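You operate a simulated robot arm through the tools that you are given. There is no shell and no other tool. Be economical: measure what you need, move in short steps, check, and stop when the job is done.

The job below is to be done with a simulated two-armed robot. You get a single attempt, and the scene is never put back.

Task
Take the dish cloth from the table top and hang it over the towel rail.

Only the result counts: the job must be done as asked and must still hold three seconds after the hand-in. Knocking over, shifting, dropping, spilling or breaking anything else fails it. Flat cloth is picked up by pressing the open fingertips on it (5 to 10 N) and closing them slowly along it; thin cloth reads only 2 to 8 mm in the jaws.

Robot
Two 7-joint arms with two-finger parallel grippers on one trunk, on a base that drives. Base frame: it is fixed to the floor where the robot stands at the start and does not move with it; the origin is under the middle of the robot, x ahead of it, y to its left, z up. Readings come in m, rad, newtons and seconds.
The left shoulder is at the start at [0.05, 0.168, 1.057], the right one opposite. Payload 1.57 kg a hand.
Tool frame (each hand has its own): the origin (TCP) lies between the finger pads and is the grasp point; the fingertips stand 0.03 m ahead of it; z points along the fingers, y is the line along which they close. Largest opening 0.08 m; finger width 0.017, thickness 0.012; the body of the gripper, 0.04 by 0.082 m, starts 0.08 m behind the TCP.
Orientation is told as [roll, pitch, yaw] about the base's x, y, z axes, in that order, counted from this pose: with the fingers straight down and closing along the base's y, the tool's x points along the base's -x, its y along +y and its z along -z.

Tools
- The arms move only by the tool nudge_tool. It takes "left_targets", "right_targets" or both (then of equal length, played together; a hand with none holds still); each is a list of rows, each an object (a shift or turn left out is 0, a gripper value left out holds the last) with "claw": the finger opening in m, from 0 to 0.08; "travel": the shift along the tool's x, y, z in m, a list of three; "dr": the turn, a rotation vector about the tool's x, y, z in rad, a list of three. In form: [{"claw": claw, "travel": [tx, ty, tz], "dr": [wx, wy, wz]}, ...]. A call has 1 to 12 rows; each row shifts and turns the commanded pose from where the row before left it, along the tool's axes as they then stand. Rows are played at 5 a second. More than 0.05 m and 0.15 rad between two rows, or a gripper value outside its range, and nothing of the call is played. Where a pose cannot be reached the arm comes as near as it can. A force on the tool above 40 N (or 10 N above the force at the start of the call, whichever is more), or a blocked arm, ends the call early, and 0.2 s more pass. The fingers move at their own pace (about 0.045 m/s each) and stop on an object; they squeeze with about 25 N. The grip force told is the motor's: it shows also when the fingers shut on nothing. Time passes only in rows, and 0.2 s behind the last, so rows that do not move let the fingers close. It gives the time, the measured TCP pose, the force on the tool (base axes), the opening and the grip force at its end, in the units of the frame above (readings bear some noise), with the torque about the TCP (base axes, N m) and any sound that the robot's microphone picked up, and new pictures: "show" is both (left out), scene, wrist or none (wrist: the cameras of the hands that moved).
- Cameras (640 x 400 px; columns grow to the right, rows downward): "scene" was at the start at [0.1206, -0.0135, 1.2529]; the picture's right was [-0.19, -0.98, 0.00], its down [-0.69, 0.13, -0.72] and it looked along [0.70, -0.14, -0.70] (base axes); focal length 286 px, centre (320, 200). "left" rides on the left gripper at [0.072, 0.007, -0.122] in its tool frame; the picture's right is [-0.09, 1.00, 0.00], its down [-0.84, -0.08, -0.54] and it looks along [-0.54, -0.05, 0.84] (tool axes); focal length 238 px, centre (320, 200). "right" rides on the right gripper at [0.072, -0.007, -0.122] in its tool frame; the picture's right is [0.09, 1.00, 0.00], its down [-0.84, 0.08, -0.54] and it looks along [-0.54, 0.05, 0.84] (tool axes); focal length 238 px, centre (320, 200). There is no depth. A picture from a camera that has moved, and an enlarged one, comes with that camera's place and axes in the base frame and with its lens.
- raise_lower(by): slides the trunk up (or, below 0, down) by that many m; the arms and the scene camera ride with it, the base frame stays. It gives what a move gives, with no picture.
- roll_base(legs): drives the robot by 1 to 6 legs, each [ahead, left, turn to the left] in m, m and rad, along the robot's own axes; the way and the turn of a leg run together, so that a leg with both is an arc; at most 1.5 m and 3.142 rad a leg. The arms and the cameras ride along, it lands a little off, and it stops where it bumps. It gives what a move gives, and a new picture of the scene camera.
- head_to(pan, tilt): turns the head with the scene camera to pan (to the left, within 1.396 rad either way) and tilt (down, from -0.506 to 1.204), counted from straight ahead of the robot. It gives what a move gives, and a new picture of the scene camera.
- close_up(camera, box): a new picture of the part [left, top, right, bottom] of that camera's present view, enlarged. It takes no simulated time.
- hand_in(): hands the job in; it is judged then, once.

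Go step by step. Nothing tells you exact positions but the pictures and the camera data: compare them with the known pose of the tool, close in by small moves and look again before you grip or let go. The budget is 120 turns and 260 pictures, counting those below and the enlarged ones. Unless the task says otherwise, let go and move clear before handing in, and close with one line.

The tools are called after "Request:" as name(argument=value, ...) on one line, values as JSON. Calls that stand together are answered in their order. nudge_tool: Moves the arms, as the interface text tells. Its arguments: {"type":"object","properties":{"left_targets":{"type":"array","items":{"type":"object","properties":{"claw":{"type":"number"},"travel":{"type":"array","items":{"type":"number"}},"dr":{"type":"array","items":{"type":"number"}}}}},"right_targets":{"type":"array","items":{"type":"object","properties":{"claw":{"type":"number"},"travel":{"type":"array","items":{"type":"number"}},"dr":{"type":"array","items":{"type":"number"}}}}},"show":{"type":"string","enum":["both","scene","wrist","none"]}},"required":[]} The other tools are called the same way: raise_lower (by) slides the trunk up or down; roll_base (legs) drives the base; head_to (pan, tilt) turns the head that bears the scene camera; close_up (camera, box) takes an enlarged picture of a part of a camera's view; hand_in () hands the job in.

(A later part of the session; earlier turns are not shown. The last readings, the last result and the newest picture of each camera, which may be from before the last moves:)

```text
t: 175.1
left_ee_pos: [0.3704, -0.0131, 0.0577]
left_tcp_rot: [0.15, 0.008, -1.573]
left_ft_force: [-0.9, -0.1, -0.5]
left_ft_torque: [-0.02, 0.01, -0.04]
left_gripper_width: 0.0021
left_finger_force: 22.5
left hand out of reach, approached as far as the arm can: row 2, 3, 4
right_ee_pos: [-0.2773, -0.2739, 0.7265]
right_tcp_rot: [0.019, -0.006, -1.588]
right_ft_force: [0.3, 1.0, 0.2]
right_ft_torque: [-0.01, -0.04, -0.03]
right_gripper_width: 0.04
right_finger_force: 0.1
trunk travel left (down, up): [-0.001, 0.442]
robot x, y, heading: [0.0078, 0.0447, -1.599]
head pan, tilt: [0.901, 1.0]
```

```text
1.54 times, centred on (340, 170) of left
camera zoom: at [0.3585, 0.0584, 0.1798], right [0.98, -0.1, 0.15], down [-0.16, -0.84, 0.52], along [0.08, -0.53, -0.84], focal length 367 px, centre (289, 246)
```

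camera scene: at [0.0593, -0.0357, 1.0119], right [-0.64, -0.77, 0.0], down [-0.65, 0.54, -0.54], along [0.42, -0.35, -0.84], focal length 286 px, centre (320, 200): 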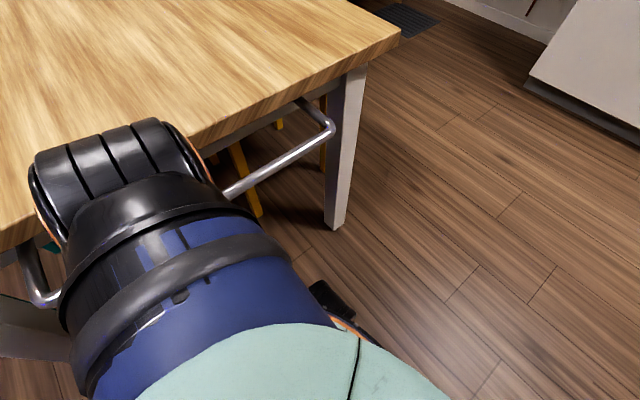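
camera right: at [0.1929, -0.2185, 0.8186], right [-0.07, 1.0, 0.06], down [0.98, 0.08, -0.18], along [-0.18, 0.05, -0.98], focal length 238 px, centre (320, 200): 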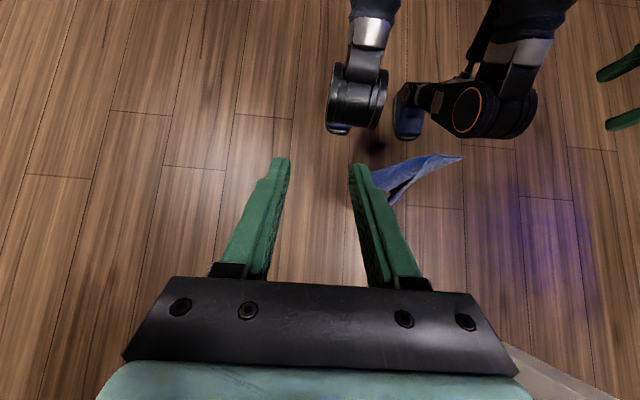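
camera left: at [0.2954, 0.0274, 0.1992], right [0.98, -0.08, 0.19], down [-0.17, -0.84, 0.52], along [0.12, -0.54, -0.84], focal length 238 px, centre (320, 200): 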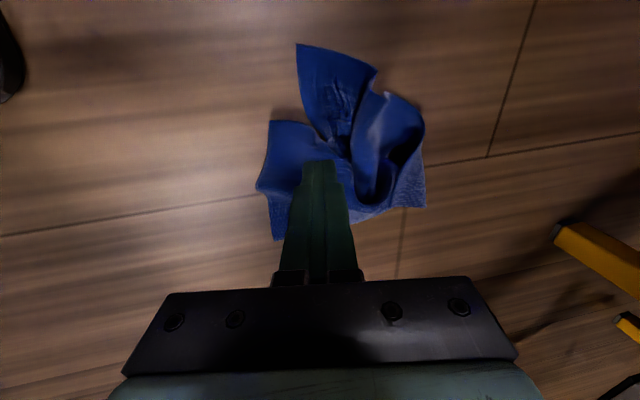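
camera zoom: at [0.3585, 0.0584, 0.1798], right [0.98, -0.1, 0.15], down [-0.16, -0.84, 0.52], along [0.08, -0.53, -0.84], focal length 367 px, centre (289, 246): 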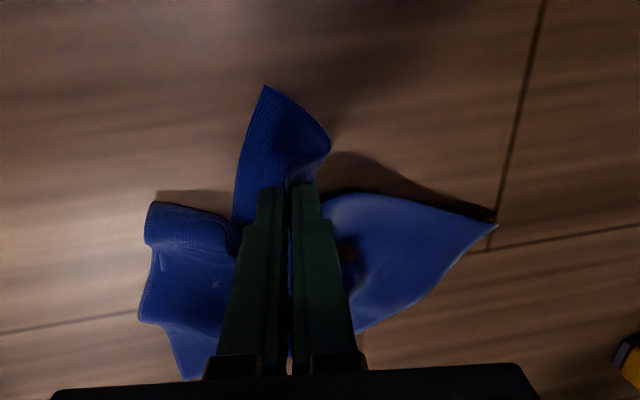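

Caught: 2.1 mm of cloth in the jaws. I drive away from the table without raising the hand, then lift.

Request:
roll_base(legs=[[0, -0.3, 0]])

Request:
nudge_tool(left_targets=[{"travel": [-0.01, 0, -0.03]}, {"travel": [-0.01, 0, -0.03]}, {"travel": [-0.01, 0, -0.03]}, {"travel": [-0.015, 0, -0.035]}, {"travel": [-0.015, 0, -0.035]}, {"travel": [-0.015, 0, -0.035]}, {"travel": [-0.015, 0, -0.035]}, {"travel": [-0.015, 0, -0.035]}, {"travel": [-0.015, 0, -0.035]}, {"travel": [-0.015, 0, -0.035]}], show="wrist")

```text
t: 177.1
left_ee_pos: [0.0939, -0.0131, 0.0565]
left_tcp_rot: [0.171, 0.006, -1.577]
left_ft_force: [0.4, 0.3, 0.0]
left_ft_torque: [0.0, 0.01, 0.03]
left_gripper_width: 0.0019
left_finger_force: 23.6
right_ee_pos: [-0.5715, -0.2706, 0.7274]
right_tcp_rot: [0.005, 0.002, -1.586]
right_ft_force: [0.4, 0.1, 0.5]
right_ft_torque: [0.02, 0.0, -0.01]
right_gripper_width: 0.04
right_finger_force: 0.1
trunk travel left (down, up): [-0.001, 0.442]
robot x, y, heading: [-0.2888, 0.0545, -1.595]
head pan, tilt: [0.901, 1.0]
camera scene: at [-0.2363, -0.0281, 1.0116], right [-0.64, -0.77, 0.0], down [-0.65, 0.54, -0.54], along [0.41, -0.35, -0.84], focal length 286 px, centre (320, 200)
```

scene: 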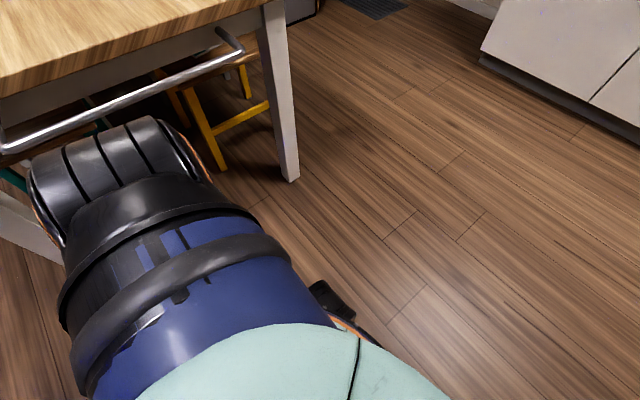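

```text
t: 179.3
left_ee_pos: [0.0944, -0.0134, 0.0564]
left_tcp_rot: [0.17, 0.006, -1.576]
left_ft_force: [-0.2, 0.5, -0.2]
left_ft_torque: [0.01, 0.0, -0.02]
left_gripper_width: 0.0021
left_finger_force: 23.7
left hand out of reach, approached as far as the arm can: row 1, 2, 3, 4, 5, 6, 7, 8, 9, 10
right_ee_pos: [-0.5705, -0.2712, 0.7264]
right_tcp_rot: [0.004, 0.005, -1.588]
right_ft_force: [0.1, 1.7, -0.2]
right_ft_torque: [-0.01, -0.02, 0.0]
right_gripper_width: 0.0398
right_finger_force: 0.1
trunk travel left (down, up): [-0.001, 0.442]
robot x, y, heading: [-0.2871, 0.0523, -1.596]
head pan, tilt: [0.901, 1.0]
camera left: at [0.0807, 0.0577, 0.1787], right [0.98, -0.1, 0.17], down [-0.17, -0.84, 0.52], along [0.09, -0.54, -0.84], focal length 238 px, centre (320, 200)
```

left: 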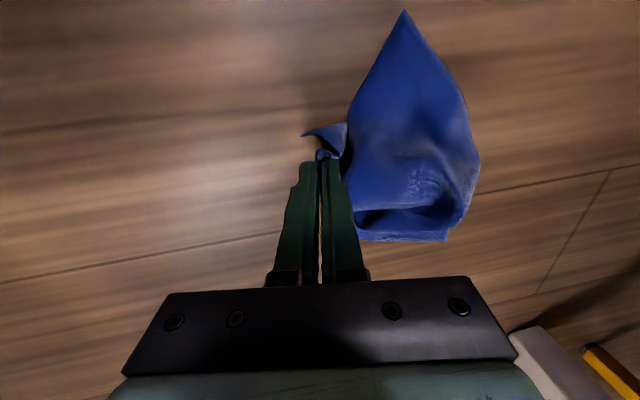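

The cloth is firmly held. The straight arm is at its limit, so I lift with the trunk instead.

Request:
raise_lower(by=0.44)

Request:
nudge_tool(left_targets=[{"travel": [-0.03, 0, -0.03]}, {"travel": [-0.03, 0, -0.035]}, {"travel": [-0.03, 0, -0.035], "dr": [0.05, 0, 0]}, {"travel": [-0.03, 0, -0.035], "dr": [0.05, 0, 0]}, {"travel": [-0.03, 0, -0.035], "dr": [0.05, 0, 0]}, {"travel": [-0.02, 0, -0.04]}, {"travel": [-0.02, 0, -0.04]}, {"travel": [0, 0, -0.04]}, {"travel": [0, 0, -0.04]}, {"travel": [0, 0, -0.04]}, {"travel": [0, 0, -0.04]}], show="none")

```text
refused: 0.44 is not a number from -0.4 to 0.4
```

```text
t: 181.7
left_ee_pos: [0.0763, -0.1466, 0.3964]
left_tcp_rot: [0.022, 0.005, -1.576]
left_ft_force: [0.2, 0.4, 0.6]
left_ft_torque: [-0.02, 0.0, -0.03]
left_gripper_width: 0.0019
left_finger_force: 24.0
left hand out of reach, approached as far as the arm can: row 1, 2
right_ee_pos: [-0.5709, -0.2705, 0.727]
right_tcp_rot: [0.004, 0.003, -1.59]
right_ft_force: [0.4, 0.1, 0.1]
right_ft_torque: [0.03, 0.0, -0.02]
right_gripper_width: 0.0401
right_finger_force: 0.1
trunk travel left (down, up): [-0.001, 0.442]
robot x, y, heading: [-0.288, 0.0543, -1.598]
head pan, tilt: [0.901, 1.0]
```

The cloth is lifted to z ≈ 0.4 and still held. I raise the trunk and turn back to face the table.

Request:
raise_lower(by=0.38)

Request:
roll_base(legs=[[0, 0, 1.6]])

Request:
nudge_tool(left_targets=[{"travel": [-0.02, -0.03, -0.025]}, {"travel": [-0.02, -0.03, -0.025]}, {"travel": [-0.02, -0.03, -0.025]}, {"travel": [-0.02, -0.03, -0.025]}, {"travel": [-0.01, -0.03, -0.025]}, {"travel": [0, -0.03, -0.025]}, {"travel": [0, -0.03, -0.025]}, {"travel": [0, -0.03, -0.025]}, {"travel": [0, -0.03, -0.025]}, {"travel": [0, -0.03, -0.025]}, {}], show="wrist")

Request:
head_to(pan=0.0, tilt=0.85)

```text
t: 185.4
left_ee_pos: [0.0766, -0.1457, 0.7759]
left_tcp_rot: [0.023, 0.005, -1.576]
left_ft_force: [0.9, -1.3, -0.1]
left_ft_torque: [0.01, -0.01, -0.03]
left_gripper_width: 0.002
left_finger_force: 23.8
right_ee_pos: [-0.5708, -0.2706, 1.1066]
right_tcp_rot: [0.007, 0.005, -1.589]
right_ft_force: [0.9, -1.0, 0.3]
right_ft_torque: [0.0, -0.02, -0.01]
right_gripper_width: 0.0399
right_finger_force: 0.0
trunk travel left (down, up): [-0.381, 0.062]
robot x, y, heading: [-0.2887, 0.0551, -1.592]
head pan, tilt: [0.901, 1.0]
```

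```text
t: 189.7
left_ee_pos: [-0.093, 0.4235, 0.7772]
left_tcp_rot: [0.022, 0.005, 0.01]
left_ft_force: [0.3, 0.3, -0.7]
left_ft_torque: [-0.01, 0.01, -0.04]
left_gripper_width: 0.0019
left_finger_force: 23.4
right_ee_pos: [0.0412, -0.2217, 1.1073]
right_tcp_rot: [0.005, 0.004, -0.002]
right_ft_force: [-0.2, 0.2, 0.3]
right_ft_torque: [0.0, 0.01, 0.0]
right_gripper_width: 0.0399
right_finger_force: 0.0
trunk travel left (down, up): [-0.381, 0.062]
robot x, y, heading: [-0.2895, 0.0575, -0.01]
head pan, tilt: [0.901, 1.0]
camera scene: at [-0.205, 0.1104, 1.3916], right [0.78, -0.63, 0.0], down [-0.53, -0.65, -0.54], along [0.34, 0.42, -0.84], focal length 286 px, centre (320, 200)
```

scene: 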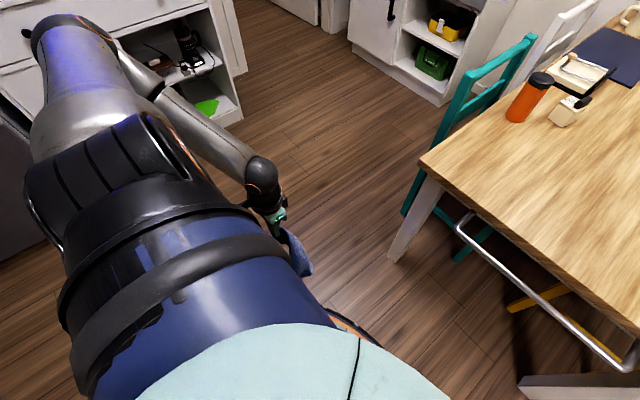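

```text
t: 192.1
left_ee_pos: [-0.0004, 0.1217, 1.0203]
left_tcp_rot: [0.023, 0.005, 0.012]
left_ft_force: [0.2, 0.4, -1.1]
left_ft_torque: [0.04, 0.0, -0.02]
left_gripper_width: 0.0019
left_finger_force: 23.3
right_ee_pos: [0.0407, -0.221, 1.1073]
right_tcp_rot: [0.006, 0.004, 0.0]
right_ft_force: [0.5, 0.2, -0.3]
right_ft_torque: [-0.01, -0.05, -0.02]
right_gripper_width: 0.0401
right_finger_force: 0.1
trunk travel left (down, up): [-0.381, 0.062]
robot x, y, heading: [-0.2931, 0.0558, -0.009]
head pan, tilt: [0.901, 1.0]
camera left: at [-0.0721, 0.124, 1.143], right [0.08, 1.0, 0.02], down [0.84, -0.08, 0.54], along [0.54, -0.02, -0.84], focal length 238 px, centre (320, 200)
```

left: 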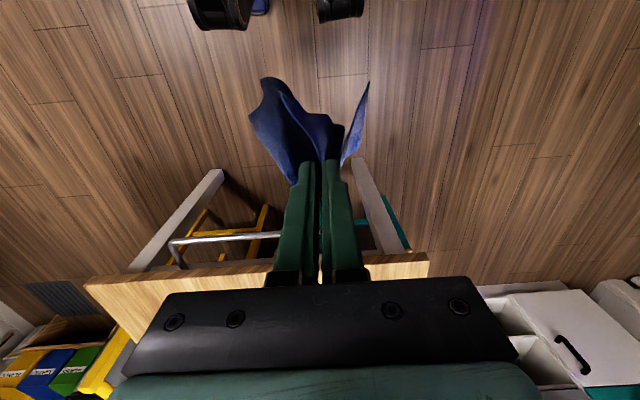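

```text
t: 193.2
left_ee_pos: [0.001, 0.1209, 1.0201]
left_tcp_rot: [0.022, 0.004, 0.012]
left_ft_force: [-0.7, 0.0, -0.1]
left_ft_torque: [-0.01, 0.0, -0.01]
left_gripper_width: 0.0018
left_finger_force: 23.7
right_ee_pos: [0.0418, -0.2224, 1.1073]
right_tcp_rot: [0.004, 0.005, -0.003]
right_ft_force: [-0.2, -0.2, 0.9]
right_ft_torque: [0.01, 0.02, 0.01]
right_gripper_width: 0.0398
right_finger_force: 0.1
trunk travel left (down, up): [-0.381, 0.062]
robot x, y, heading: [-0.2893, 0.0549, -0.006]
head pan, tilt: [0.0, 0.85]
camera scene: at [-0.1705, 0.0555, 1.4027], right [-0.01, -1.0, 0.0], down [-0.75, 0.01, -0.66], along [0.66, -0.01, -0.75], focal length 286 px, centre (320, 200)
```

scene: 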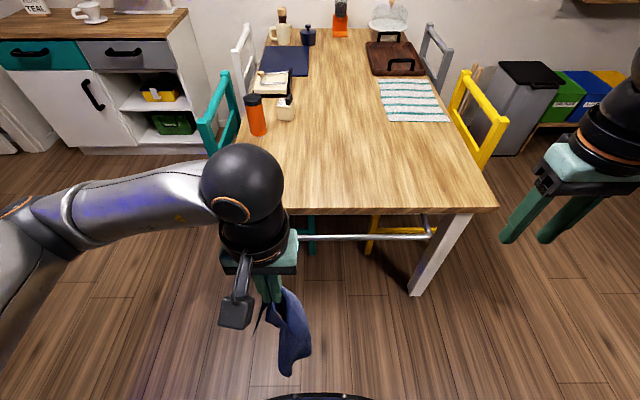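

I have the cloth hanging from the left hand again, facing the table. I raise the trunk the rest of the way, drive closer, centre the hand on the rail and turn it as before.

Request:
raise_lower(by=0.06)

Request:
roll_base(legs=[[0.24, 0, 0]])

Request:
nudge_tool(left_targets=[{"travel": [0, -0.04, -0.01]}, {"travel": [0, -0.04, -0.01]}, {"travel": [0, -0.04, -0.01]}, {"travel": [0, -0.04, 0]}, {"dr": [0, 0, 0.14]}, {"dr": [0, 0, 0.14]}, {"dr": [0, 0, 0.14]}, {"dr": [0, 0, 0.14]}, {"dr": [0, 0, 0.14]}, {"dr": [0, 0, 0.14]}, {"dr": [0, 0, 0.14]}, {"dr": [0, 0, 0.12]}], show="scene")

```text
t: 194.2
left_ee_pos: [-0.0007, 0.1211, 1.0799]
left_tcp_rot: [0.022, 0.005, 0.01]
left_ft_force: [0.8, 0.8, 0.1]
left_ft_torque: [0.01, 0.02, -0.04]
left_gripper_width: 0.0019
left_finger_force: 23.5
right_ee_pos: [0.0411, -0.2217, 1.1676]
right_tcp_rot: [0.005, 0.004, -0.002]
right_ft_force: [0.2, -0.1, -0.1]
right_ft_torque: [-0.02, -0.03, -0.01]
right_gripper_width: 0.04
right_finger_force: 0.0
trunk travel left (down, up): [-0.441, 0.002]
robot x, y, heading: [-0.2911, 0.0556, -0.009]
head pan, tilt: [0.0, 0.85]
```

```text
t: 196.0
left_ee_pos: [0.2395, 0.1182, 1.0799]
left_tcp_rot: [0.022, 0.005, 0.01]
left_ft_force: [-0.3, 0.8, -0.2]
left_ft_torque: [-0.02, 0.04, -0.01]
left_gripper_width: 0.002
left_finger_force: 23.6
right_ee_pos: [0.2795, -0.2247, 1.1657]
right_tcp_rot: [0.005, 0.003, -0.003]
right_ft_force: [-1.2, -0.1, 0.2]
right_ft_torque: [-0.01, -0.01, 0.01]
right_gripper_width: 0.04
right_finger_force: 0.0
trunk travel left (down, up): [-0.441, 0.002]
robot x, y, heading: [-0.0515, 0.0549, -0.014]
head pan, tilt: [0.0, 0.85]
camera scene: at [0.0703, 0.0529, 1.4626], right [-0.01, -1.0, 0.0], down [-0.75, 0.01, -0.66], along [0.66, -0.01, -0.75], focal length 286 px, centre (320, 200)
```

scene: 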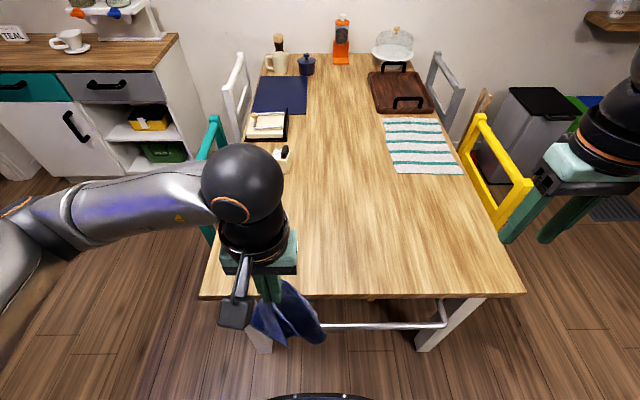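

```text
t: 198.6
left_ee_pos: [0.241, -0.0427, 1.1059]
left_tcp_rot: [0.004, 0.022, -1.093]
left_ft_force: [0.4, 0.0, -0.2]
left_ft_torque: [0.03, -0.01, 0.08]
left_gripper_width: 0.0019
left_finger_force: 22.9
right_ee_pos: [0.2801, -0.2258, 1.167]
right_tcp_rot: [0.006, 0.003, -0.001]
right_ft_force: [0.0, 0.1, 0.5]
right_ft_torque: [0.0, 0.01, -0.04]
right_gripper_width: 0.04
right_finger_force: 0.1
trunk travel left (down, up): [-0.441, 0.002]
robot x, y, heading: [-0.0479, 0.0492, -0.01]
head pan, tilt: [0.0, 0.85]
camera scene: at [0.0695, 0.0529, 1.4627], right [-0.01, -1.0, 0.0], down [-0.75, 0.01, -0.66], along [0.66, -0.01, -0.75], focal length 286 px, centre (320, 200)
```

scene: 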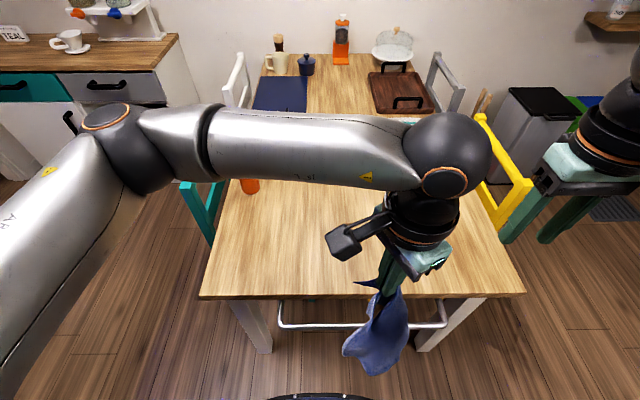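

I carry it forward over the table edge, lower it onto the table, then pull back and down over the rail as before.

Request:
nudge_tool(left_targets=[{"travel": [-0.02, 0.0257, -0.004]}, {"travel": [-0.02, 0.0257, -0.004]}, {"travel": [-0.02, 0.0257, -0.004]}, {"travel": [-0.02, 0.0257, 0]}, {"travel": [-0.02, 0.0257, 0]}, {}, {}, {"travel": [0, 0, 0.03]}, {"travel": [0, 0, 0.03]}, {"travel": [0, 0, 0.03]}, {"travel": [0, 0, 0.03]}], show="scene")

Request:
nudge_tool(left_targets=[{"travel": [0.0074, -0.0142, 0.02]}, {"travel": [0.0074, -0.0142, 0.02]}, {"travel": [0.0074, -0.0142, 0.02]}, {"travel": [0.0074, -0.0142, 0.018]}, {"travel": [0.0074, -0.0142, 0.015]}, {"travel": [0.0074, -0.0142, 0.012]}, {"travel": [0.0074, -0.0142, 0.01]}, {"travel": [0.0074, -0.0142, 0.008]}], show="both")

```text
t: 201.0
left_ee_pos: [0.3903, -0.069, 0.9981]
left_tcp_rot: [0.009, 0.021, -1.09]
left_ft_force: [0.3, -0.3, 0.4]
left_ft_torque: [0.04, -0.01, 0.04]
left_gripper_width: 0.0019
left_finger_force: 23.5
left hand out of reach, approached as far as the arm can: row 5
right_ee_pos: [0.2797, -0.2243, 1.1665]
right_tcp_rot: [0.006, 0.003, -0.001]
right_ft_force: [0.0, -0.1, -0.2]
right_ft_torque: [0.01, 0.01, 0.03]
right_gripper_width: 0.0398
right_finger_force: 0.2
trunk travel left (down, up): [-0.441, 0.002]
robot x, y, heading: [-0.0449, 0.0506, -0.007]
head pan, tilt: [0.0, 0.85]
camera scene: at [0.0696, 0.0528, 1.4627], right [-0.01, -1.0, 0.0], down [-0.75, 0.01, -0.66], along [0.66, -0.01, -0.75], focal length 286 px, centre (320, 200)
```

scene: 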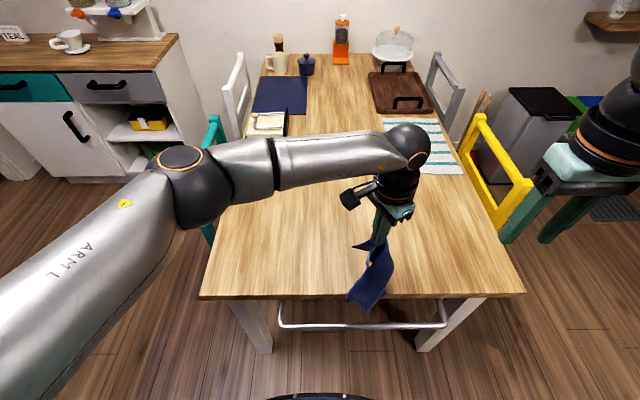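

```text
t: 202.8
left_ee_pos: [0.2616, -0.0655, 0.8748]
left_tcp_rot: [0.004, 0.022, -1.09]
left_ft_force: [-0.9, 0.3, -0.3]
left_ft_torque: [0.0, -0.05, 0.04]
left_gripper_width: 0.002
left_finger_force: 23.3
right_ee_pos: [0.2805, -0.2233, 1.1659]
right_tcp_rot: [0.006, 0.004, -0.001]
right_ft_force: [0.0, 1.1, 0.2]
right_ft_torque: [-0.01, 0.04, 0.01]
right_gripper_width: 0.04
right_finger_force: 0.1
trunk travel left (down, up): [-0.441, 0.002]
robot x, y, heading: [-0.0487, 0.0479, -0.013]
head pan, tilt: [0.0, 0.85]
camera scene: at [0.0694, 0.0529, 1.4627], right [-0.01, -1.0, 0.0], down [-0.75, 0.01, -0.66], along [0.66, -0.01, -0.75], focal length 286 px, centre (320, 200)
camera left: at [0.2347, -0.0012, 0.998], right [0.93, 0.38, 0.0], down [0.32, -0.79, 0.52], along [0.2, -0.48, -0.85], focal length 238 px, centre (320, 200)
```

scene: 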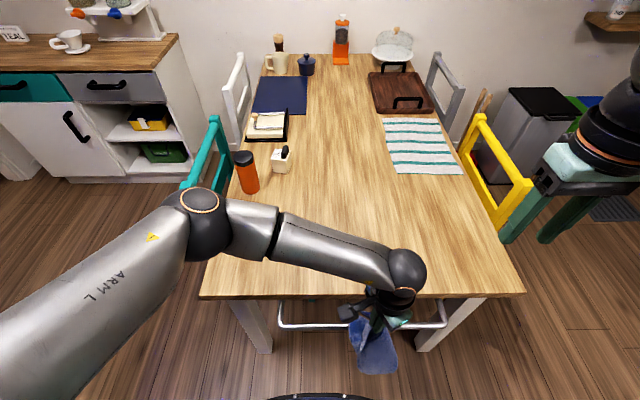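
left: 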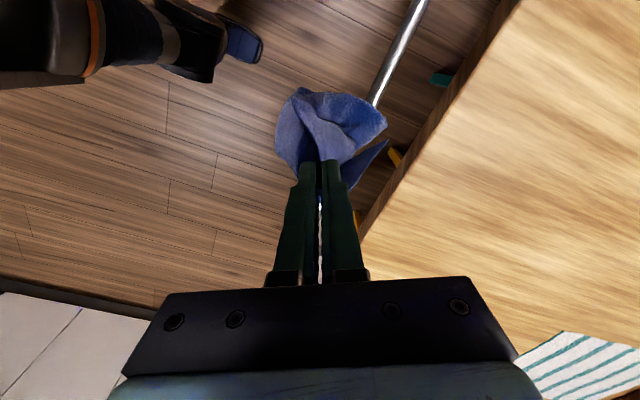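

The cloth came off the table edge to the front this time; it wasn't laid far enough in. I raise, unwind the yaw a little and lay it deeper onto the table.

Request:
nudge_tool(left_targets=[{"travel": [0, 0, -0.04]}, {"travel": [0, 0, -0.04]}, {"travel": [0, 0, -0.04]}, {"travel": [0, 0, -0.04], "dr": [0, 0, -0.14]}, {"travel": [0, 0, -0.04], "dr": [0, 0, -0.14]}, {"travel": [0, 0, -0.04], "dr": [0, 0, -0.05]}, {"travel": [-0.033, 0.034, 0]}, {"travel": [-0.033, 0.034, 0]}, {"travel": [-0.033, 0.034, 0]}, {"travel": [-0.033, 0.034, 0]}, {}, {}], show="none")

Request:
nudge_tool(left_targets=[{}, {"travel": [0, 0, 0.03]}, {"travel": [0, 0, 0.03]}, {"travel": [0, 0, 0.03]}, {"travel": [0, 0, 0.03]}, {"travel": [0, 0, 0.03]}, {"travel": [0, 0, 0.03]}, {"travel": [0.008, -0.008, 0.03]}, {"travel": [0.01, -0.01, 0.025]}, {"travel": [0.01, -0.01, 0.02]}], show="both")

```text
t: 205.4
left_ee_pos: [0.4544, -0.0602, 1.1149]
left_tcp_rot: [0.012, 0.017, -0.76]
left_ft_force: [0.2, 0.4, -0.7]
left_ft_torque: [-0.02, -0.01, -0.05]
left_gripper_width: 0.0021
left_finger_force: 22.9
right_ee_pos: [0.2808, -0.2248, 1.1662]
right_tcp_rot: [0.005, 0.002, -0.003]
right_ft_force: [0.4, 0.3, 0.3]
right_ft_torque: [-0.02, -0.02, -0.02]
right_gripper_width: 0.0399
right_finger_force: 0.0
trunk travel left (down, up): [-0.441, 0.002]
robot x, y, heading: [-0.0495, 0.0502, -0.01]
head pan, tilt: [0.0, 0.85]
```

```text
t: 207.6
left_ee_pos: [0.4055, -0.0519, 0.8594]
left_tcp_rot: [0.012, 0.019, -0.76]
left_ft_force: [-0.5, 0.2, -0.7]
left_ft_torque: [-0.01, -0.01, -0.07]
left_gripper_width: 0.002
left_finger_force: 23.9
left hand out of reach, approached as far as the arm can: row 6, 7
right_ee_pos: [0.2808, -0.2238, 1.1676]
right_tcp_rot: [0.005, 0.004, -0.002]
right_ft_force: [0.6, -0.4, 0.3]
right_ft_torque: [0.01, -0.02, 0.01]
right_gripper_width: 0.0399
right_finger_force: 0.1
trunk travel left (down, up): [-0.441, 0.002]
robot x, y, heading: [-0.0506, 0.0541, -0.015]
head pan, tilt: [0.0, 0.85]
camera scene: at [0.0695, 0.053, 1.4627], right [-0.01, -1.0, 0.0], down [-0.75, 0.01, -0.66], along [0.66, -0.01, -0.75], focal length 286 px, centre (320, 200)
camera left: at [0.3577, 0.0003, 0.9834], right [0.75, 0.66, 0.01], down [0.56, -0.64, 0.53], along [0.35, -0.39, -0.85], focal length 238 px, centre (320, 200)
```

scene: 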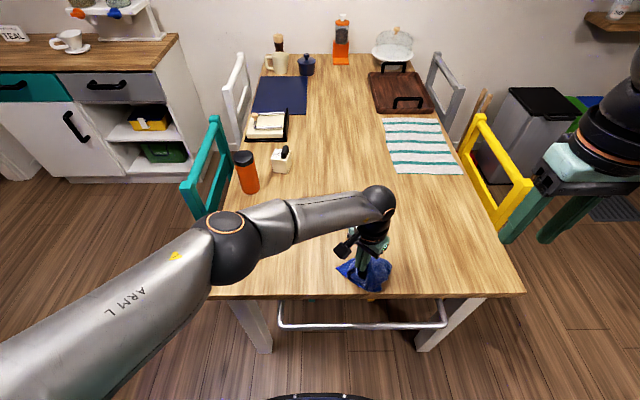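
left: 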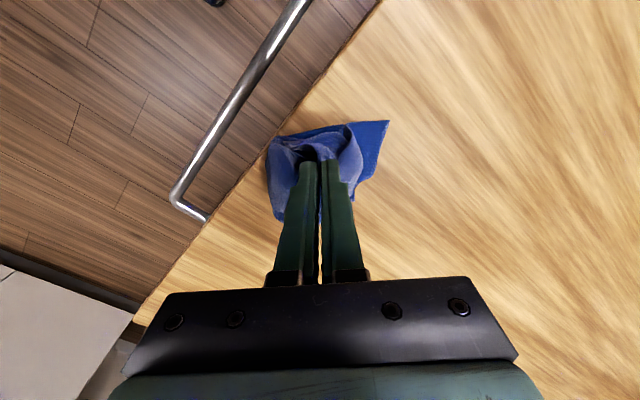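

The cloth now rests on the table under the hand. I pull it back low over the rail and down in front.

Request:
nudge_tool(left_targets=[{"travel": [0.0125, -0.013, 0.002], "dr": [0, 0, 0.06]}, {"travel": [0.012, -0.0135, 0.002], "dr": [0, 0, 0.06]}, {"travel": [0.011, -0.0145, 0.003], "dr": [0, 0, 0.06]}, {"travel": [0.01, -0.015, 0.003], "dr": [0, 0, 0.06]}, {"travel": [0.009, -0.0155, 0.005], "dr": [0, 0, 0.06]}, {"travel": [0.008, -0.016, 0.006], "dr": [0, 0, 0.06]}, {"travel": [0.007, -0.0165, 0.008], "dr": [0, 0, 0.06]}, {"travel": [0.006, -0.017, 0.012], "dr": [0, 0, 0.04]}, {"travel": [0, 0, 0.02]}, {"travel": [0, 0, 0.02]}, {"travel": [0, 0, 0.015]}, {}], show="wrist")

Request:
close_up(camera="right", box=[280, 0, 600, 200])

```text
t: 210.2
left_ee_pos: [0.2597, -0.0566, 0.7629]
left_tcp_rot: [0.002, 0.023, -1.219]
left_ft_force: [-0.4, 0.3, -0.2]
left_ft_torque: [-0.01, -0.03, 0.04]
left_gripper_width: 0.002
left_finger_force: 23.5
right_ee_pos: [0.2797, -0.2242, 1.1669]
right_tcp_rot: [0.006, 0.002, -0.002]
right_ft_force: [0.6, -0.2, 0.5]
right_ft_torque: [-0.04, 0.03, -0.01]
right_gripper_width: 0.0402
right_finger_force: 0.0
trunk travel left (down, up): [-0.441, 0.002]
robot x, y, heading: [-0.0486, 0.0525, -0.009]
head pan, tilt: [0.0, 0.85]
camera left: at [0.2421, 0.0099, 0.8874], right [0.97, 0.26, 0.0], down [0.22, -0.82, 0.52], along [0.13, -0.51, -0.85], focal length 238 px, centre (320, 200)
```

left: 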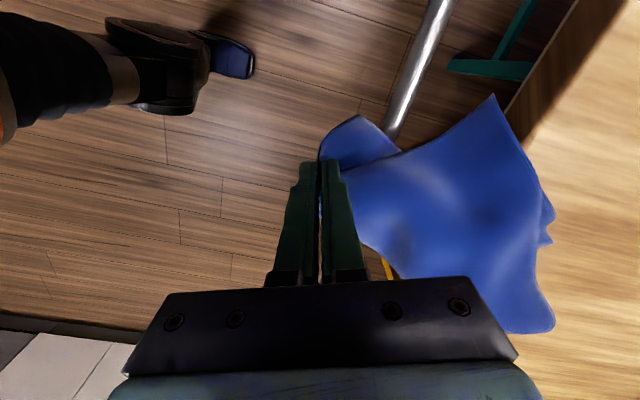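

```text
2.00 times, centred on (440, 100) of right
camera zoom: at [0.2102, -0.2311, 1.2893], right [-0.09, 1.0, 0.01], down [0.84, 0.07, 0.54], along [0.54, 0.05, -0.84], focal length 477 px, centre (80, 400)
```

zoom: 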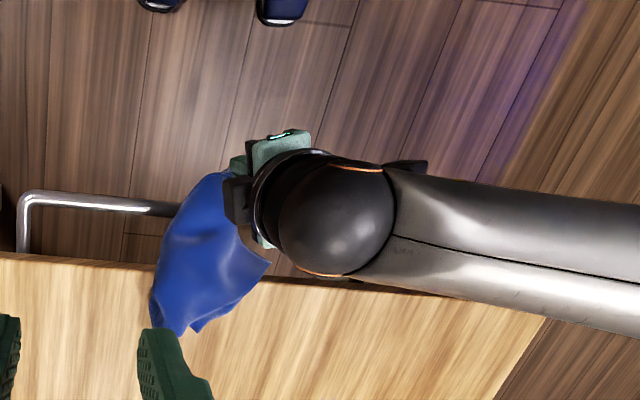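

The cloth spreads over the rail onto the table. As before I lower until it slips off the table into the gap, then raise the hand over the rail so the rest drops behind it.

Request:
nudge_tool(left_targets=[{"travel": [0, 0, 0.02]}, {"travel": [0, 0, 0.02]}, {"travel": [0, 0, 0.02]}, {"travel": [0, 0, 0.02]}, {"travel": [0, 0, 0.02]}, {"travel": [0, 0, 0.02]}, {}, {}], show="none")

Request:
close_up(camera="right", box=[280, 0, 600, 200])

```text
t: 212.2
left_ee_pos: [0.2895, -0.0137, 0.675]
left_tcp_rot: [0.06, 0.02, -1.181]
left_ft_force: [-16.0, -2.0, 2.5]
left_ft_torque: [0.01, -0.03, -0.06]
left_gripper_width: 0.0019
left_finger_force: 23.4
left hand out of reach, approached as far as the arm can: row 4, 5, 6
right_ee_pos: [0.2782, -0.2242, 1.1672]
right_tcp_rot: [0.006, 0.003, -0.006]
right_ft_force: [-0.3, 0.4, 0.4]
right_ft_torque: [-0.02, 0.01, 0.0]
right_gripper_width: 0.04
right_finger_force: 0.1
trunk travel left (down, up): [-0.441, 0.002]
robot x, y, heading: [-0.0517, 0.0535, -0.011]
head pan, tilt: [0.0, 0.85]
stopped in row 8 (left hand): the arm was blocked; the commanded pose is now the measured one
```

```text
2.00 times, centred on (440, 100) of right
camera zoom: at [0.2091, -0.2312, 1.2894], right [-0.09, 1.0, 0.01], down [0.84, 0.07, 0.54], along [0.54, 0.05, -0.84], focal length 477 px, centre (80, 400)
```

zoom: 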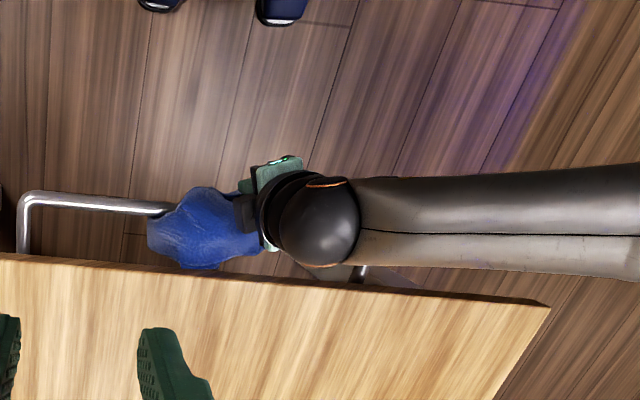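

The hand met the rail because the raised trunk limits the low reach. I move it back a little, then up over the rail so the cloth drops behind.

Request:
nudge_tool(left_targets=[{"travel": [-0.009, -0.031, -0.005]}, {"travel": [0, 0, -0.025]}, {"travel": [0, 0, -0.025]}, {"travel": [0, 0, -0.025]}, {"travel": [-0.0094, 0.0097, -0.02], "dr": [0.03, 0, 0]}, {"travel": [-0.0094, 0.0097, -0.02], "dr": [0.02, 0, 0]}, {"travel": [-0.0094, 0.0097, -0.015]}, {"travel": [-0.0094, 0.0097, -0.01]}, {}, {}, {}], show="wrist")

Request:
close_up(camera="right", box=[280, 0, 600, 200])

```text
t: 214.6
left_ee_pos: [0.3109, -0.0615, 0.8186]
left_tcp_rot: [0.016, 0.017, -1.183]
left_ft_force: [-1.0, 0.4, 0.1]
left_ft_torque: [0.0, -0.01, 0.05]
left_gripper_width: 0.0019
left_finger_force: 23.4
right_ee_pos: [0.2796, -0.224, 1.1671]
right_tcp_rot: [0.006, 0.003, -0.002]
right_ft_force: [0.1, -0.4, -1.0]
right_ft_torque: [-0.01, 0.03, 0.0]
right_gripper_width: 0.0403
right_finger_force: 0.1
trunk travel left (down, up): [-0.441, 0.002]
robot x, y, heading: [-0.0529, 0.0541, -0.008]
head pan, tilt: [0.0, 0.85]
camera left: at [0.2877, 0.0057, 0.9418], right [0.96, 0.29, 0.01], down [0.24, -0.82, 0.53], along [0.16, -0.5, -0.85], focal length 238 px, centre (320, 200)
```

left: 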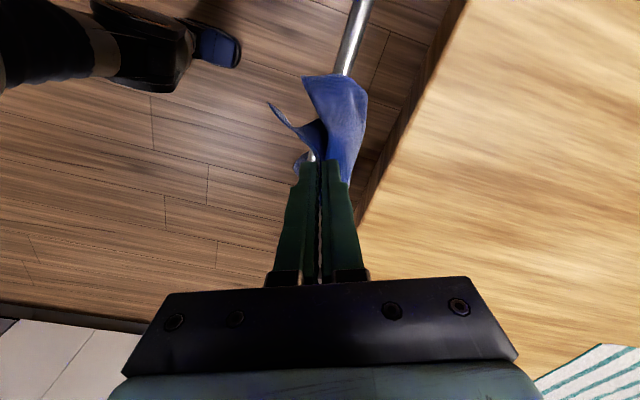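

```text
2.00 times, centred on (440, 100) of right
camera zoom: at [0.21, -0.2312, 1.2893], right [-0.09, 1.0, 0.01], down [0.84, 0.07, 0.54], along [0.54, 0.05, -0.84], focal length 477 px, centre (80, 400)
```

zoom: 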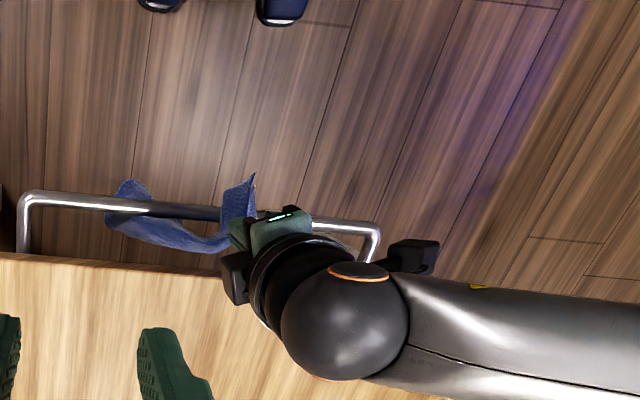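

The cloth hangs behind the rail. This time I pull the front further down than before so its weight is centred on the rail. I swing over to the front, then lower with the trunk.

Request:
nudge_tool(left_targets=[{"travel": [0.0057, -0.0139, 0.004]}, {"travel": [0.0057, -0.0139, 0.006]}, {"travel": [0.0057, -0.0139, 0.012]}, {"travel": [0.0057, -0.0139, 0.018]}, {"travel": [0.0045, -0.011, 0.02]}, {}], show="none")

Request:
raise_lower(by=-0.155)

Request:
nudge_tool(left_targets=[{}, {}], show="wrist")

Request:
close_up(camera="right", box=[280, 0, 600, 200])

```text
t: 216.0
left_ee_pos: [0.2371, -0.0592, 0.7568]
left_tcp_rot: [0.016, 0.017, -1.184]
left_ft_force: [1.0, -0.1, -0.4]
left_ft_torque: [0.03, 0.0, -0.01]
left_gripper_width: 0.0022
left_finger_force: 23.1
right_ee_pos: [0.2801, -0.225, 1.1682]
right_tcp_rot: [0.005, 0.005, -0.002]
right_ft_force: [0.6, -1.0, 0.0]
right_ft_torque: [0.01, -0.02, -0.03]
right_gripper_width: 0.04
right_finger_force: 0.1
trunk travel left (down, up): [-0.441, 0.002]
robot x, y, heading: [-0.0483, 0.0489, -0.01]
head pan, tilt: [0.0, 0.85]
```

```text
t: 217.8
left_ee_pos: [0.2357, -0.0592, 0.6025]
left_tcp_rot: [0.016, 0.018, -1.184]
left_ft_force: [0.1, -0.2, 0.7]
left_ft_torque: [-0.02, 0.0, 0.02]
left_gripper_width: 0.002
left_finger_force: 23.5
right_ee_pos: [0.2801, -0.2253, 1.0112]
right_tcp_rot: [0.005, 0.005, -0.002]
right_ft_force: [0.6, -1.1, 0.0]
right_ft_torque: [0.01, -0.01, -0.02]
right_gripper_width: 0.04
right_finger_force: 0.1
trunk travel left (down, up): [-0.286, 0.157]
robot x, y, heading: [-0.0472, 0.0516, -0.013]
head pan, tilt: [0.0, 0.85]
```

```text
t: 218.4
left_ee_pos: [0.2361, -0.0582, 0.6014]
left_tcp_rot: [0.016, 0.017, -1.187]
left_ft_force: [0.0, 0.8, 0.1]
left_ft_torque: [0.01, 0.0, 0.02]
left_gripper_width: 0.0021
left_finger_force: 24.0
right_ee_pos: [0.2816, -0.224, 1.0114]
right_tcp_rot: [0.004, 0.003, -0.004]
right_ft_force: [-0.7, 0.5, 0.0]
right_ft_torque: [0.01, 0.03, 0.0]
right_gripper_width: 0.0398
right_finger_force: 0.1
trunk travel left (down, up): [-0.286, 0.157]
robot x, y, heading: [-0.0522, 0.0509, -0.008]
head pan, tilt: [0.0, 0.85]
camera left: at [0.2146, 0.0079, 0.7253], right [0.96, 0.29, 0.01], down [0.24, -0.82, 0.53], along [0.16, -0.5, -0.85], focal length 238 px, centre (320, 200)
```

left: 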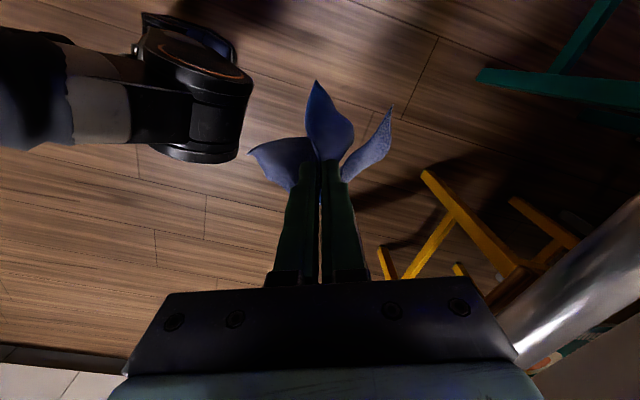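

```text
2.00 times, centred on (440, 100) of right
camera zoom: at [0.21, -0.2312, 1.1343], right [-0.09, 1.0, 0.01], down [0.84, 0.07, 0.54], along [0.54, 0.05, -0.84], focal length 477 px, centre (80, 400)
```

zoom: 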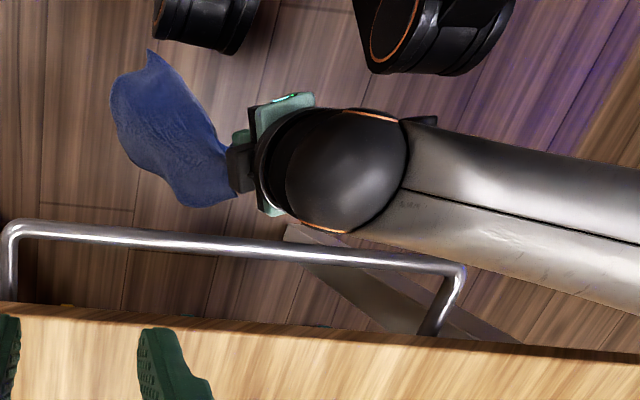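

The cloth pulled out to the front: it hangs shorter than I assumed, but it's still in the jaws. I raise and lay it over the table edge again with the same moves.

Request:
raise_lower(by=0.155)

Request:
nudge_tool(left_targets=[{"travel": [0, 0, -0.045]}, {"travel": [0, 0, -0.045]}, {"travel": [0, 0, -0.045]}, {"travel": [0, 0, -0.045]}, {"travel": [0, 0, -0.045], "dr": [0, 0, -0.14]}, {"travel": [0, 0, -0.045], "dr": [0, 0, -0.14]}, {"travel": [0, 0, -0.045], "dr": [0, 0, -0.14]}, {"travel": [0, 0, -0.04]}, {"travel": [-0.033, 0.034, 0]}, {"travel": [-0.033, 0.034, 0]}, {"travel": [-0.033, 0.034, 0]}, {"travel": [-0.033, 0.034, 0]}], show="none")

Request:
nudge_tool(left_targets=[{"travel": [-0.02, 0.02, 0]}, {}, {}, {"travel": [0, 0, 0.03]}, {"travel": [0, 0, 0.03]}, {"travel": [0, 0, 0.03]}, {"travel": [0, 0, 0.03]}, {"travel": [0, 0, 0.03]}, {"travel": [0, 0, 0.03]}, {"travel": [0.008, -0.008, 0.03]}, {"travel": [0.01, -0.01, 0.025]}, {"travel": [0.01, -0.01, 0.02]}], show="scene")

```text
t: 220.2
left_ee_pos: [0.237, -0.0583, 0.7562]
left_tcp_rot: [0.015, 0.018, -1.184]
left_ft_force: [0.2, -0.5, -0.7]
left_ft_torque: [0.02, -0.05, 0.03]
left_gripper_width: 0.0019
left_finger_force: 23.8
right_ee_pos: [0.2812, -0.2241, 1.1661]
right_tcp_rot: [0.004, 0.004, 0.0]
right_ft_force: [-0.2, 0.3, 0.0]
right_ft_torque: [0.01, -0.01, 0.03]
right_gripper_width: 0.0403
right_finger_force: 0.0
trunk travel left (down, up): [-0.441, 0.002]
robot x, y, heading: [-0.0466, 0.0467, -0.009]
head pan, tilt: [0.0, 0.85]
```

```text
t: 222.8
left_ee_pos: [0.4238, -0.059, 1.1117]
left_tcp_rot: [0.021, 0.01, -0.768]
left_ft_force: [0.3, 0.6, 0.8]
left_ft_torque: [0.01, 0.02, -0.03]
left_gripper_width: 0.0019
left_finger_force: 23.8
right_ee_pos: [0.2798, -0.2253, 1.1666]
right_tcp_rot: [0.005, 0.004, -0.006]
right_ft_force: [0.4, 0.2, 0.2]
right_ft_torque: [0.02, -0.02, 0.01]
right_gripper_width: 0.0401
right_finger_force: 0.0
trunk travel left (down, up): [-0.441, 0.002]
robot x, y, heading: [-0.053, 0.0523, -0.014]
head pan, tilt: [0.0, 0.85]
```

```text
t: 225.4
left_ee_pos: [0.4099, -0.051, 0.8608]
left_tcp_rot: [0.022, 0.009, -0.763]
left_ft_force: [-0.8, -0.9, 0.2]
left_ft_torque: [0.0, -0.01, -0.04]
left_gripper_width: 0.0019
left_finger_force: 23.3
left hand out of reach, approached as far as the arm can: row 9
right_ee_pos: [0.2809, -0.2237, 1.1666]
right_tcp_rot: [0.005, 0.005, -0.001]
right_ft_force: [0.3, 0.1, 1.2]
right_ft_torque: [0.01, 0.02, -0.01]
right_gripper_width: 0.0398
right_finger_force: 0.0
trunk travel left (down, up): [-0.441, 0.002]
robot x, y, heading: [-0.0496, 0.0525, -0.008]
head pan, tilt: [0.0, 0.85]
camera scene: at [0.0693, 0.0528, 1.4627], right [-0.01, -1.0, 0.0], down [-0.75, 0.01, -0.66], along [0.66, -0.01, -0.75], focal length 286 px, centre (320, 200)
```

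scene: 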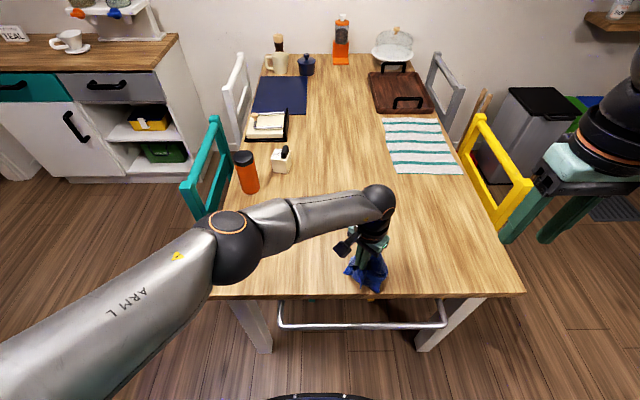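

Laid as before. I pull it back over the rail, dip to slip it off the table, and raise over the rail so it drops behind.

Request:
nudge_tool(left_targets=[{"travel": [0.0125, -0.013, 0.002], "dr": [0, 0, 0.06]}, {"travel": [0.012, -0.0135, 0.002], "dr": [0, 0, 0.06]}, {"travel": [0.011, -0.0145, 0.003], "dr": [0, 0, 0.06]}, {"travel": [0.01, -0.015, 0.003], "dr": [0, 0, 0.06]}, {"travel": [0.009, -0.0155, 0.005], "dr": [0, 0, 0.06]}, {"travel": [0.008, -0.016, 0.006], "dr": [0, 0, 0.06]}, {"travel": [0.007, -0.0165, 0.008], "dr": [0, 0, 0.06]}, {"travel": [0.006, -0.017, 0.012], "dr": [0, 0, 0.04]}, {"travel": [0, 0, 0.02]}, {"travel": [0, 0, 0.02]}, {"travel": [0, 0, 0.015]}, {}], show="none")

Request:
raise_lower(by=-0.1)

Request:
close_up(camera="right", box=[280, 0, 600, 200])

Request:
close_up(camera="left", box=[220, 60, 640, 330])

```text
t: 228.0
left_ee_pos: [0.2655, -0.0541, 0.7625]
left_tcp_rot: [0.013, 0.016, -1.226]
left_ft_force: [0.1, 0.1, 0.2]
left_ft_torque: [0.0, 0.01, 0.03]
left_gripper_width: 0.0019
left_finger_force: 23.8
right_ee_pos: [0.2811, -0.2255, 1.1682]
right_tcp_rot: [0.005, 0.003, -0.001]
right_ft_force: [-0.3, -0.7, 0.3]
right_ft_torque: [-0.04, 0.01, -0.05]
right_gripper_width: 0.0403
right_finger_force: 0.1
trunk travel left (down, up): [-0.441, 0.002]
robot x, y, heading: [-0.052, 0.0513, -0.01]
head pan, tilt: [0.0, 0.85]
```

```text
t: 229.3
left_ee_pos: [0.2645, -0.0552, 0.6619]
left_tcp_rot: [0.013, 0.016, -1.224]
left_ft_force: [0.4, 0.3, 1.0]
left_ft_torque: [0.01, -0.02, 0.01]
left_gripper_width: 0.0018
left_finger_force: 23.4
right_ee_pos: [0.2811, -0.2247, 1.0668]
right_tcp_rot: [0.005, 0.003, -0.001]
right_ft_force: [-0.3, 0.1, 0.1]
right_ft_torque: [0.03, -0.01, -0.03]
right_gripper_width: 0.0399
right_finger_force: 0.2
trunk travel left (down, up): [-0.341, 0.102]
robot x, y, heading: [-0.0498, 0.0529, -0.012]
head pan, tilt: [0.0, 0.85]
```

```text
2.00 times, centred on (440, 100) of right
camera zoom: at [0.2099, -0.2311, 1.1894], right [-0.09, 1.0, 0.01], down [0.84, 0.07, 0.54], along [0.54, 0.05, -0.84], focal length 477 px, centre (80, 400)
```

zoom: 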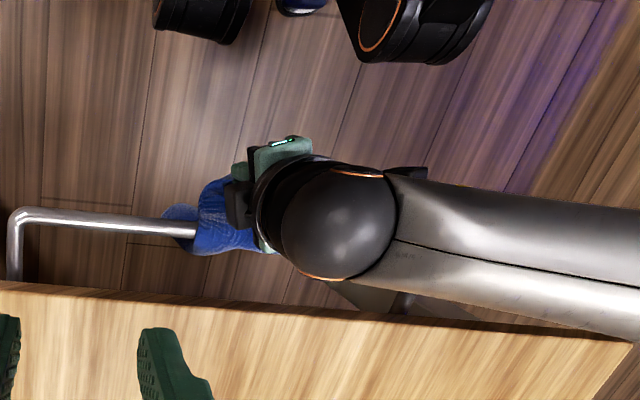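

```text
1.48 times, centred on (430, 195) of left
camera zoom: at [0.2463, 0.0131, 0.7861], right [0.97, 0.25, 0.01], down [0.21, -0.82, 0.53], along [0.14, -0.51, -0.85], focal length 353 px, centre (157, 207)
```

zoom: 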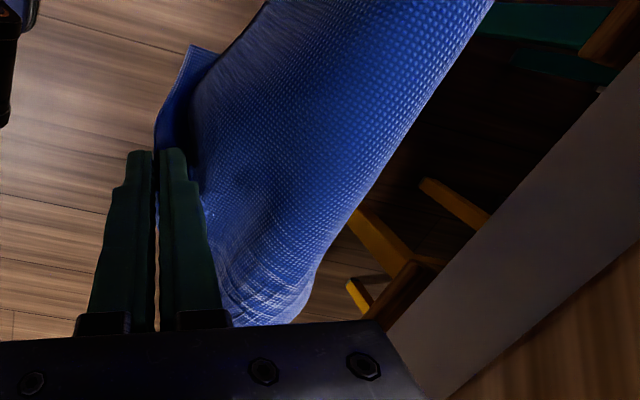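

The cloth now lies cleanly over the rail, slipped off the table behind, with roughly 9 cm in front and 14 cm behind by my lengths. I lower 2.5 cm more to even it out and look at both sides before letting go.

Request:
raise_lower(by=-0.025)

Request:
head_to(pan=-0.35, tilt=1.0)

Request:
close_up(camera="right", box=[330, 60, 450, 150])

```text
t: 230.1
left_ee_pos: [0.2657, -0.0543, 0.6372]
left_tcp_rot: [0.015, 0.016, -1.225]
left_ft_force: [-1.0, 0.3, 0.0]
left_ft_torque: [-0.01, -0.03, 0.03]
left_gripper_width: 0.0018
left_finger_force: 24.0
right_ee_pos: [0.2807, -0.2243, 1.0415]
right_tcp_rot: [0.007, 0.002, -0.002]
right_ft_force: [-0.6, -0.8, -0.3]
right_ft_torque: [0.03, 0.01, 0.0]
right_gripper_width: 0.0399
right_finger_force: 0.2
trunk travel left (down, up): [-0.316, 0.127]
robot x, y, heading: [-0.0487, 0.0516, -0.01]
head pan, tilt: [0.0, 0.85]
```

```text
t: 230.9
left_ee_pos: [0.2653, -0.0555, 0.6372]
left_tcp_rot: [0.014, 0.019, -1.226]
left_ft_force: [-0.3, -0.5, 0.7]
left_ft_torque: [0.01, 0.04, -0.01]
left_gripper_width: 0.0018
left_finger_force: 23.9
right_ee_pos: [0.2815, -0.224, 1.042]
right_tcp_rot: [0.005, 0.003, -0.003]
right_ft_force: [-0.2, 0.3, -0.3]
right_ft_torque: [0.01, 0.0, 0.01]
right_gripper_width: 0.0401
right_finger_force: 0.0
trunk travel left (down, up): [-0.316, 0.127]
robot x, y, heading: [-0.0504, 0.053, -0.01]
head pan, tilt: [-0.351, 1.0]
camera scene: at [0.0563, 0.0291, 1.3266], right [-0.35, -0.94, 0.0], down [-0.79, 0.3, -0.54], along [0.51, -0.19, -0.84], focal length 286 px, centre (320, 200)
```

scene: 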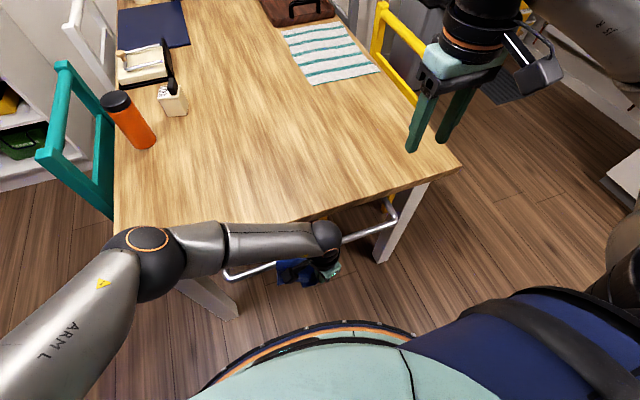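

```text
4.44 times, centred on (390, 105) of right
camera zoom: at [0.21, -0.2312, 1.1643], right [-0.09, 1.0, 0.01], down [0.84, 0.07, 0.54], along [0.54, 0.05, -0.84], focal length 1059 px, centre (9, 622)
```

zoom: 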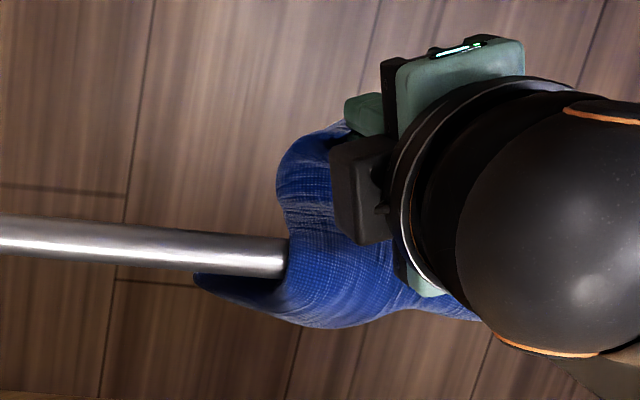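

Request:
close_up(camera="scene", box=[240, 220, 360, 300])

Request:
close_up(camera="left", box=[200, 40, 640, 330])

```text
5.00 times, centred on (300, 260) of scene
camera zoom: at [0.0563, 0.0291, 1.3266], right [-0.35, -0.94, 0.0], down [-0.79, 0.3, -0.54], along [0.51, -0.19, -0.84], focal length 1432 px, centre (420, -100)
```

zoom: 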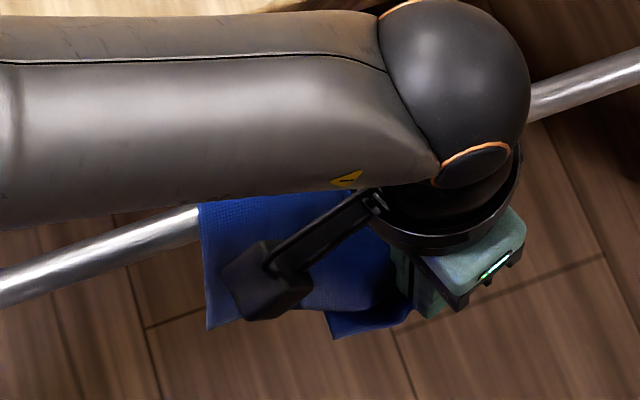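

```text
1.38 times, centred on (420, 185) of left
camera zoom: at [0.2463, 0.0131, 0.761], right [0.97, 0.25, 0.01], down [0.21, -0.82, 0.53], along [0.14, -0.51, -0.85], focal length 329 px, centre (182, 221)
```

zoom: 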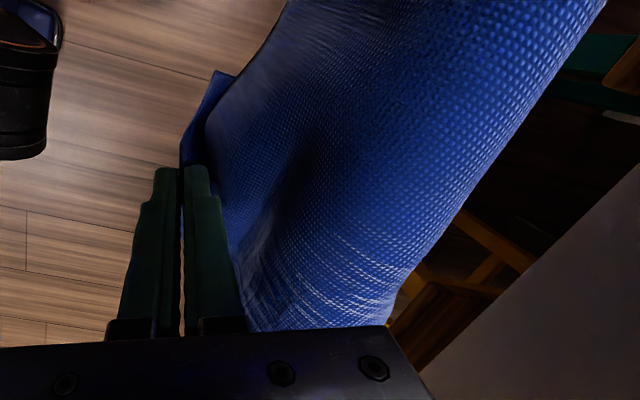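

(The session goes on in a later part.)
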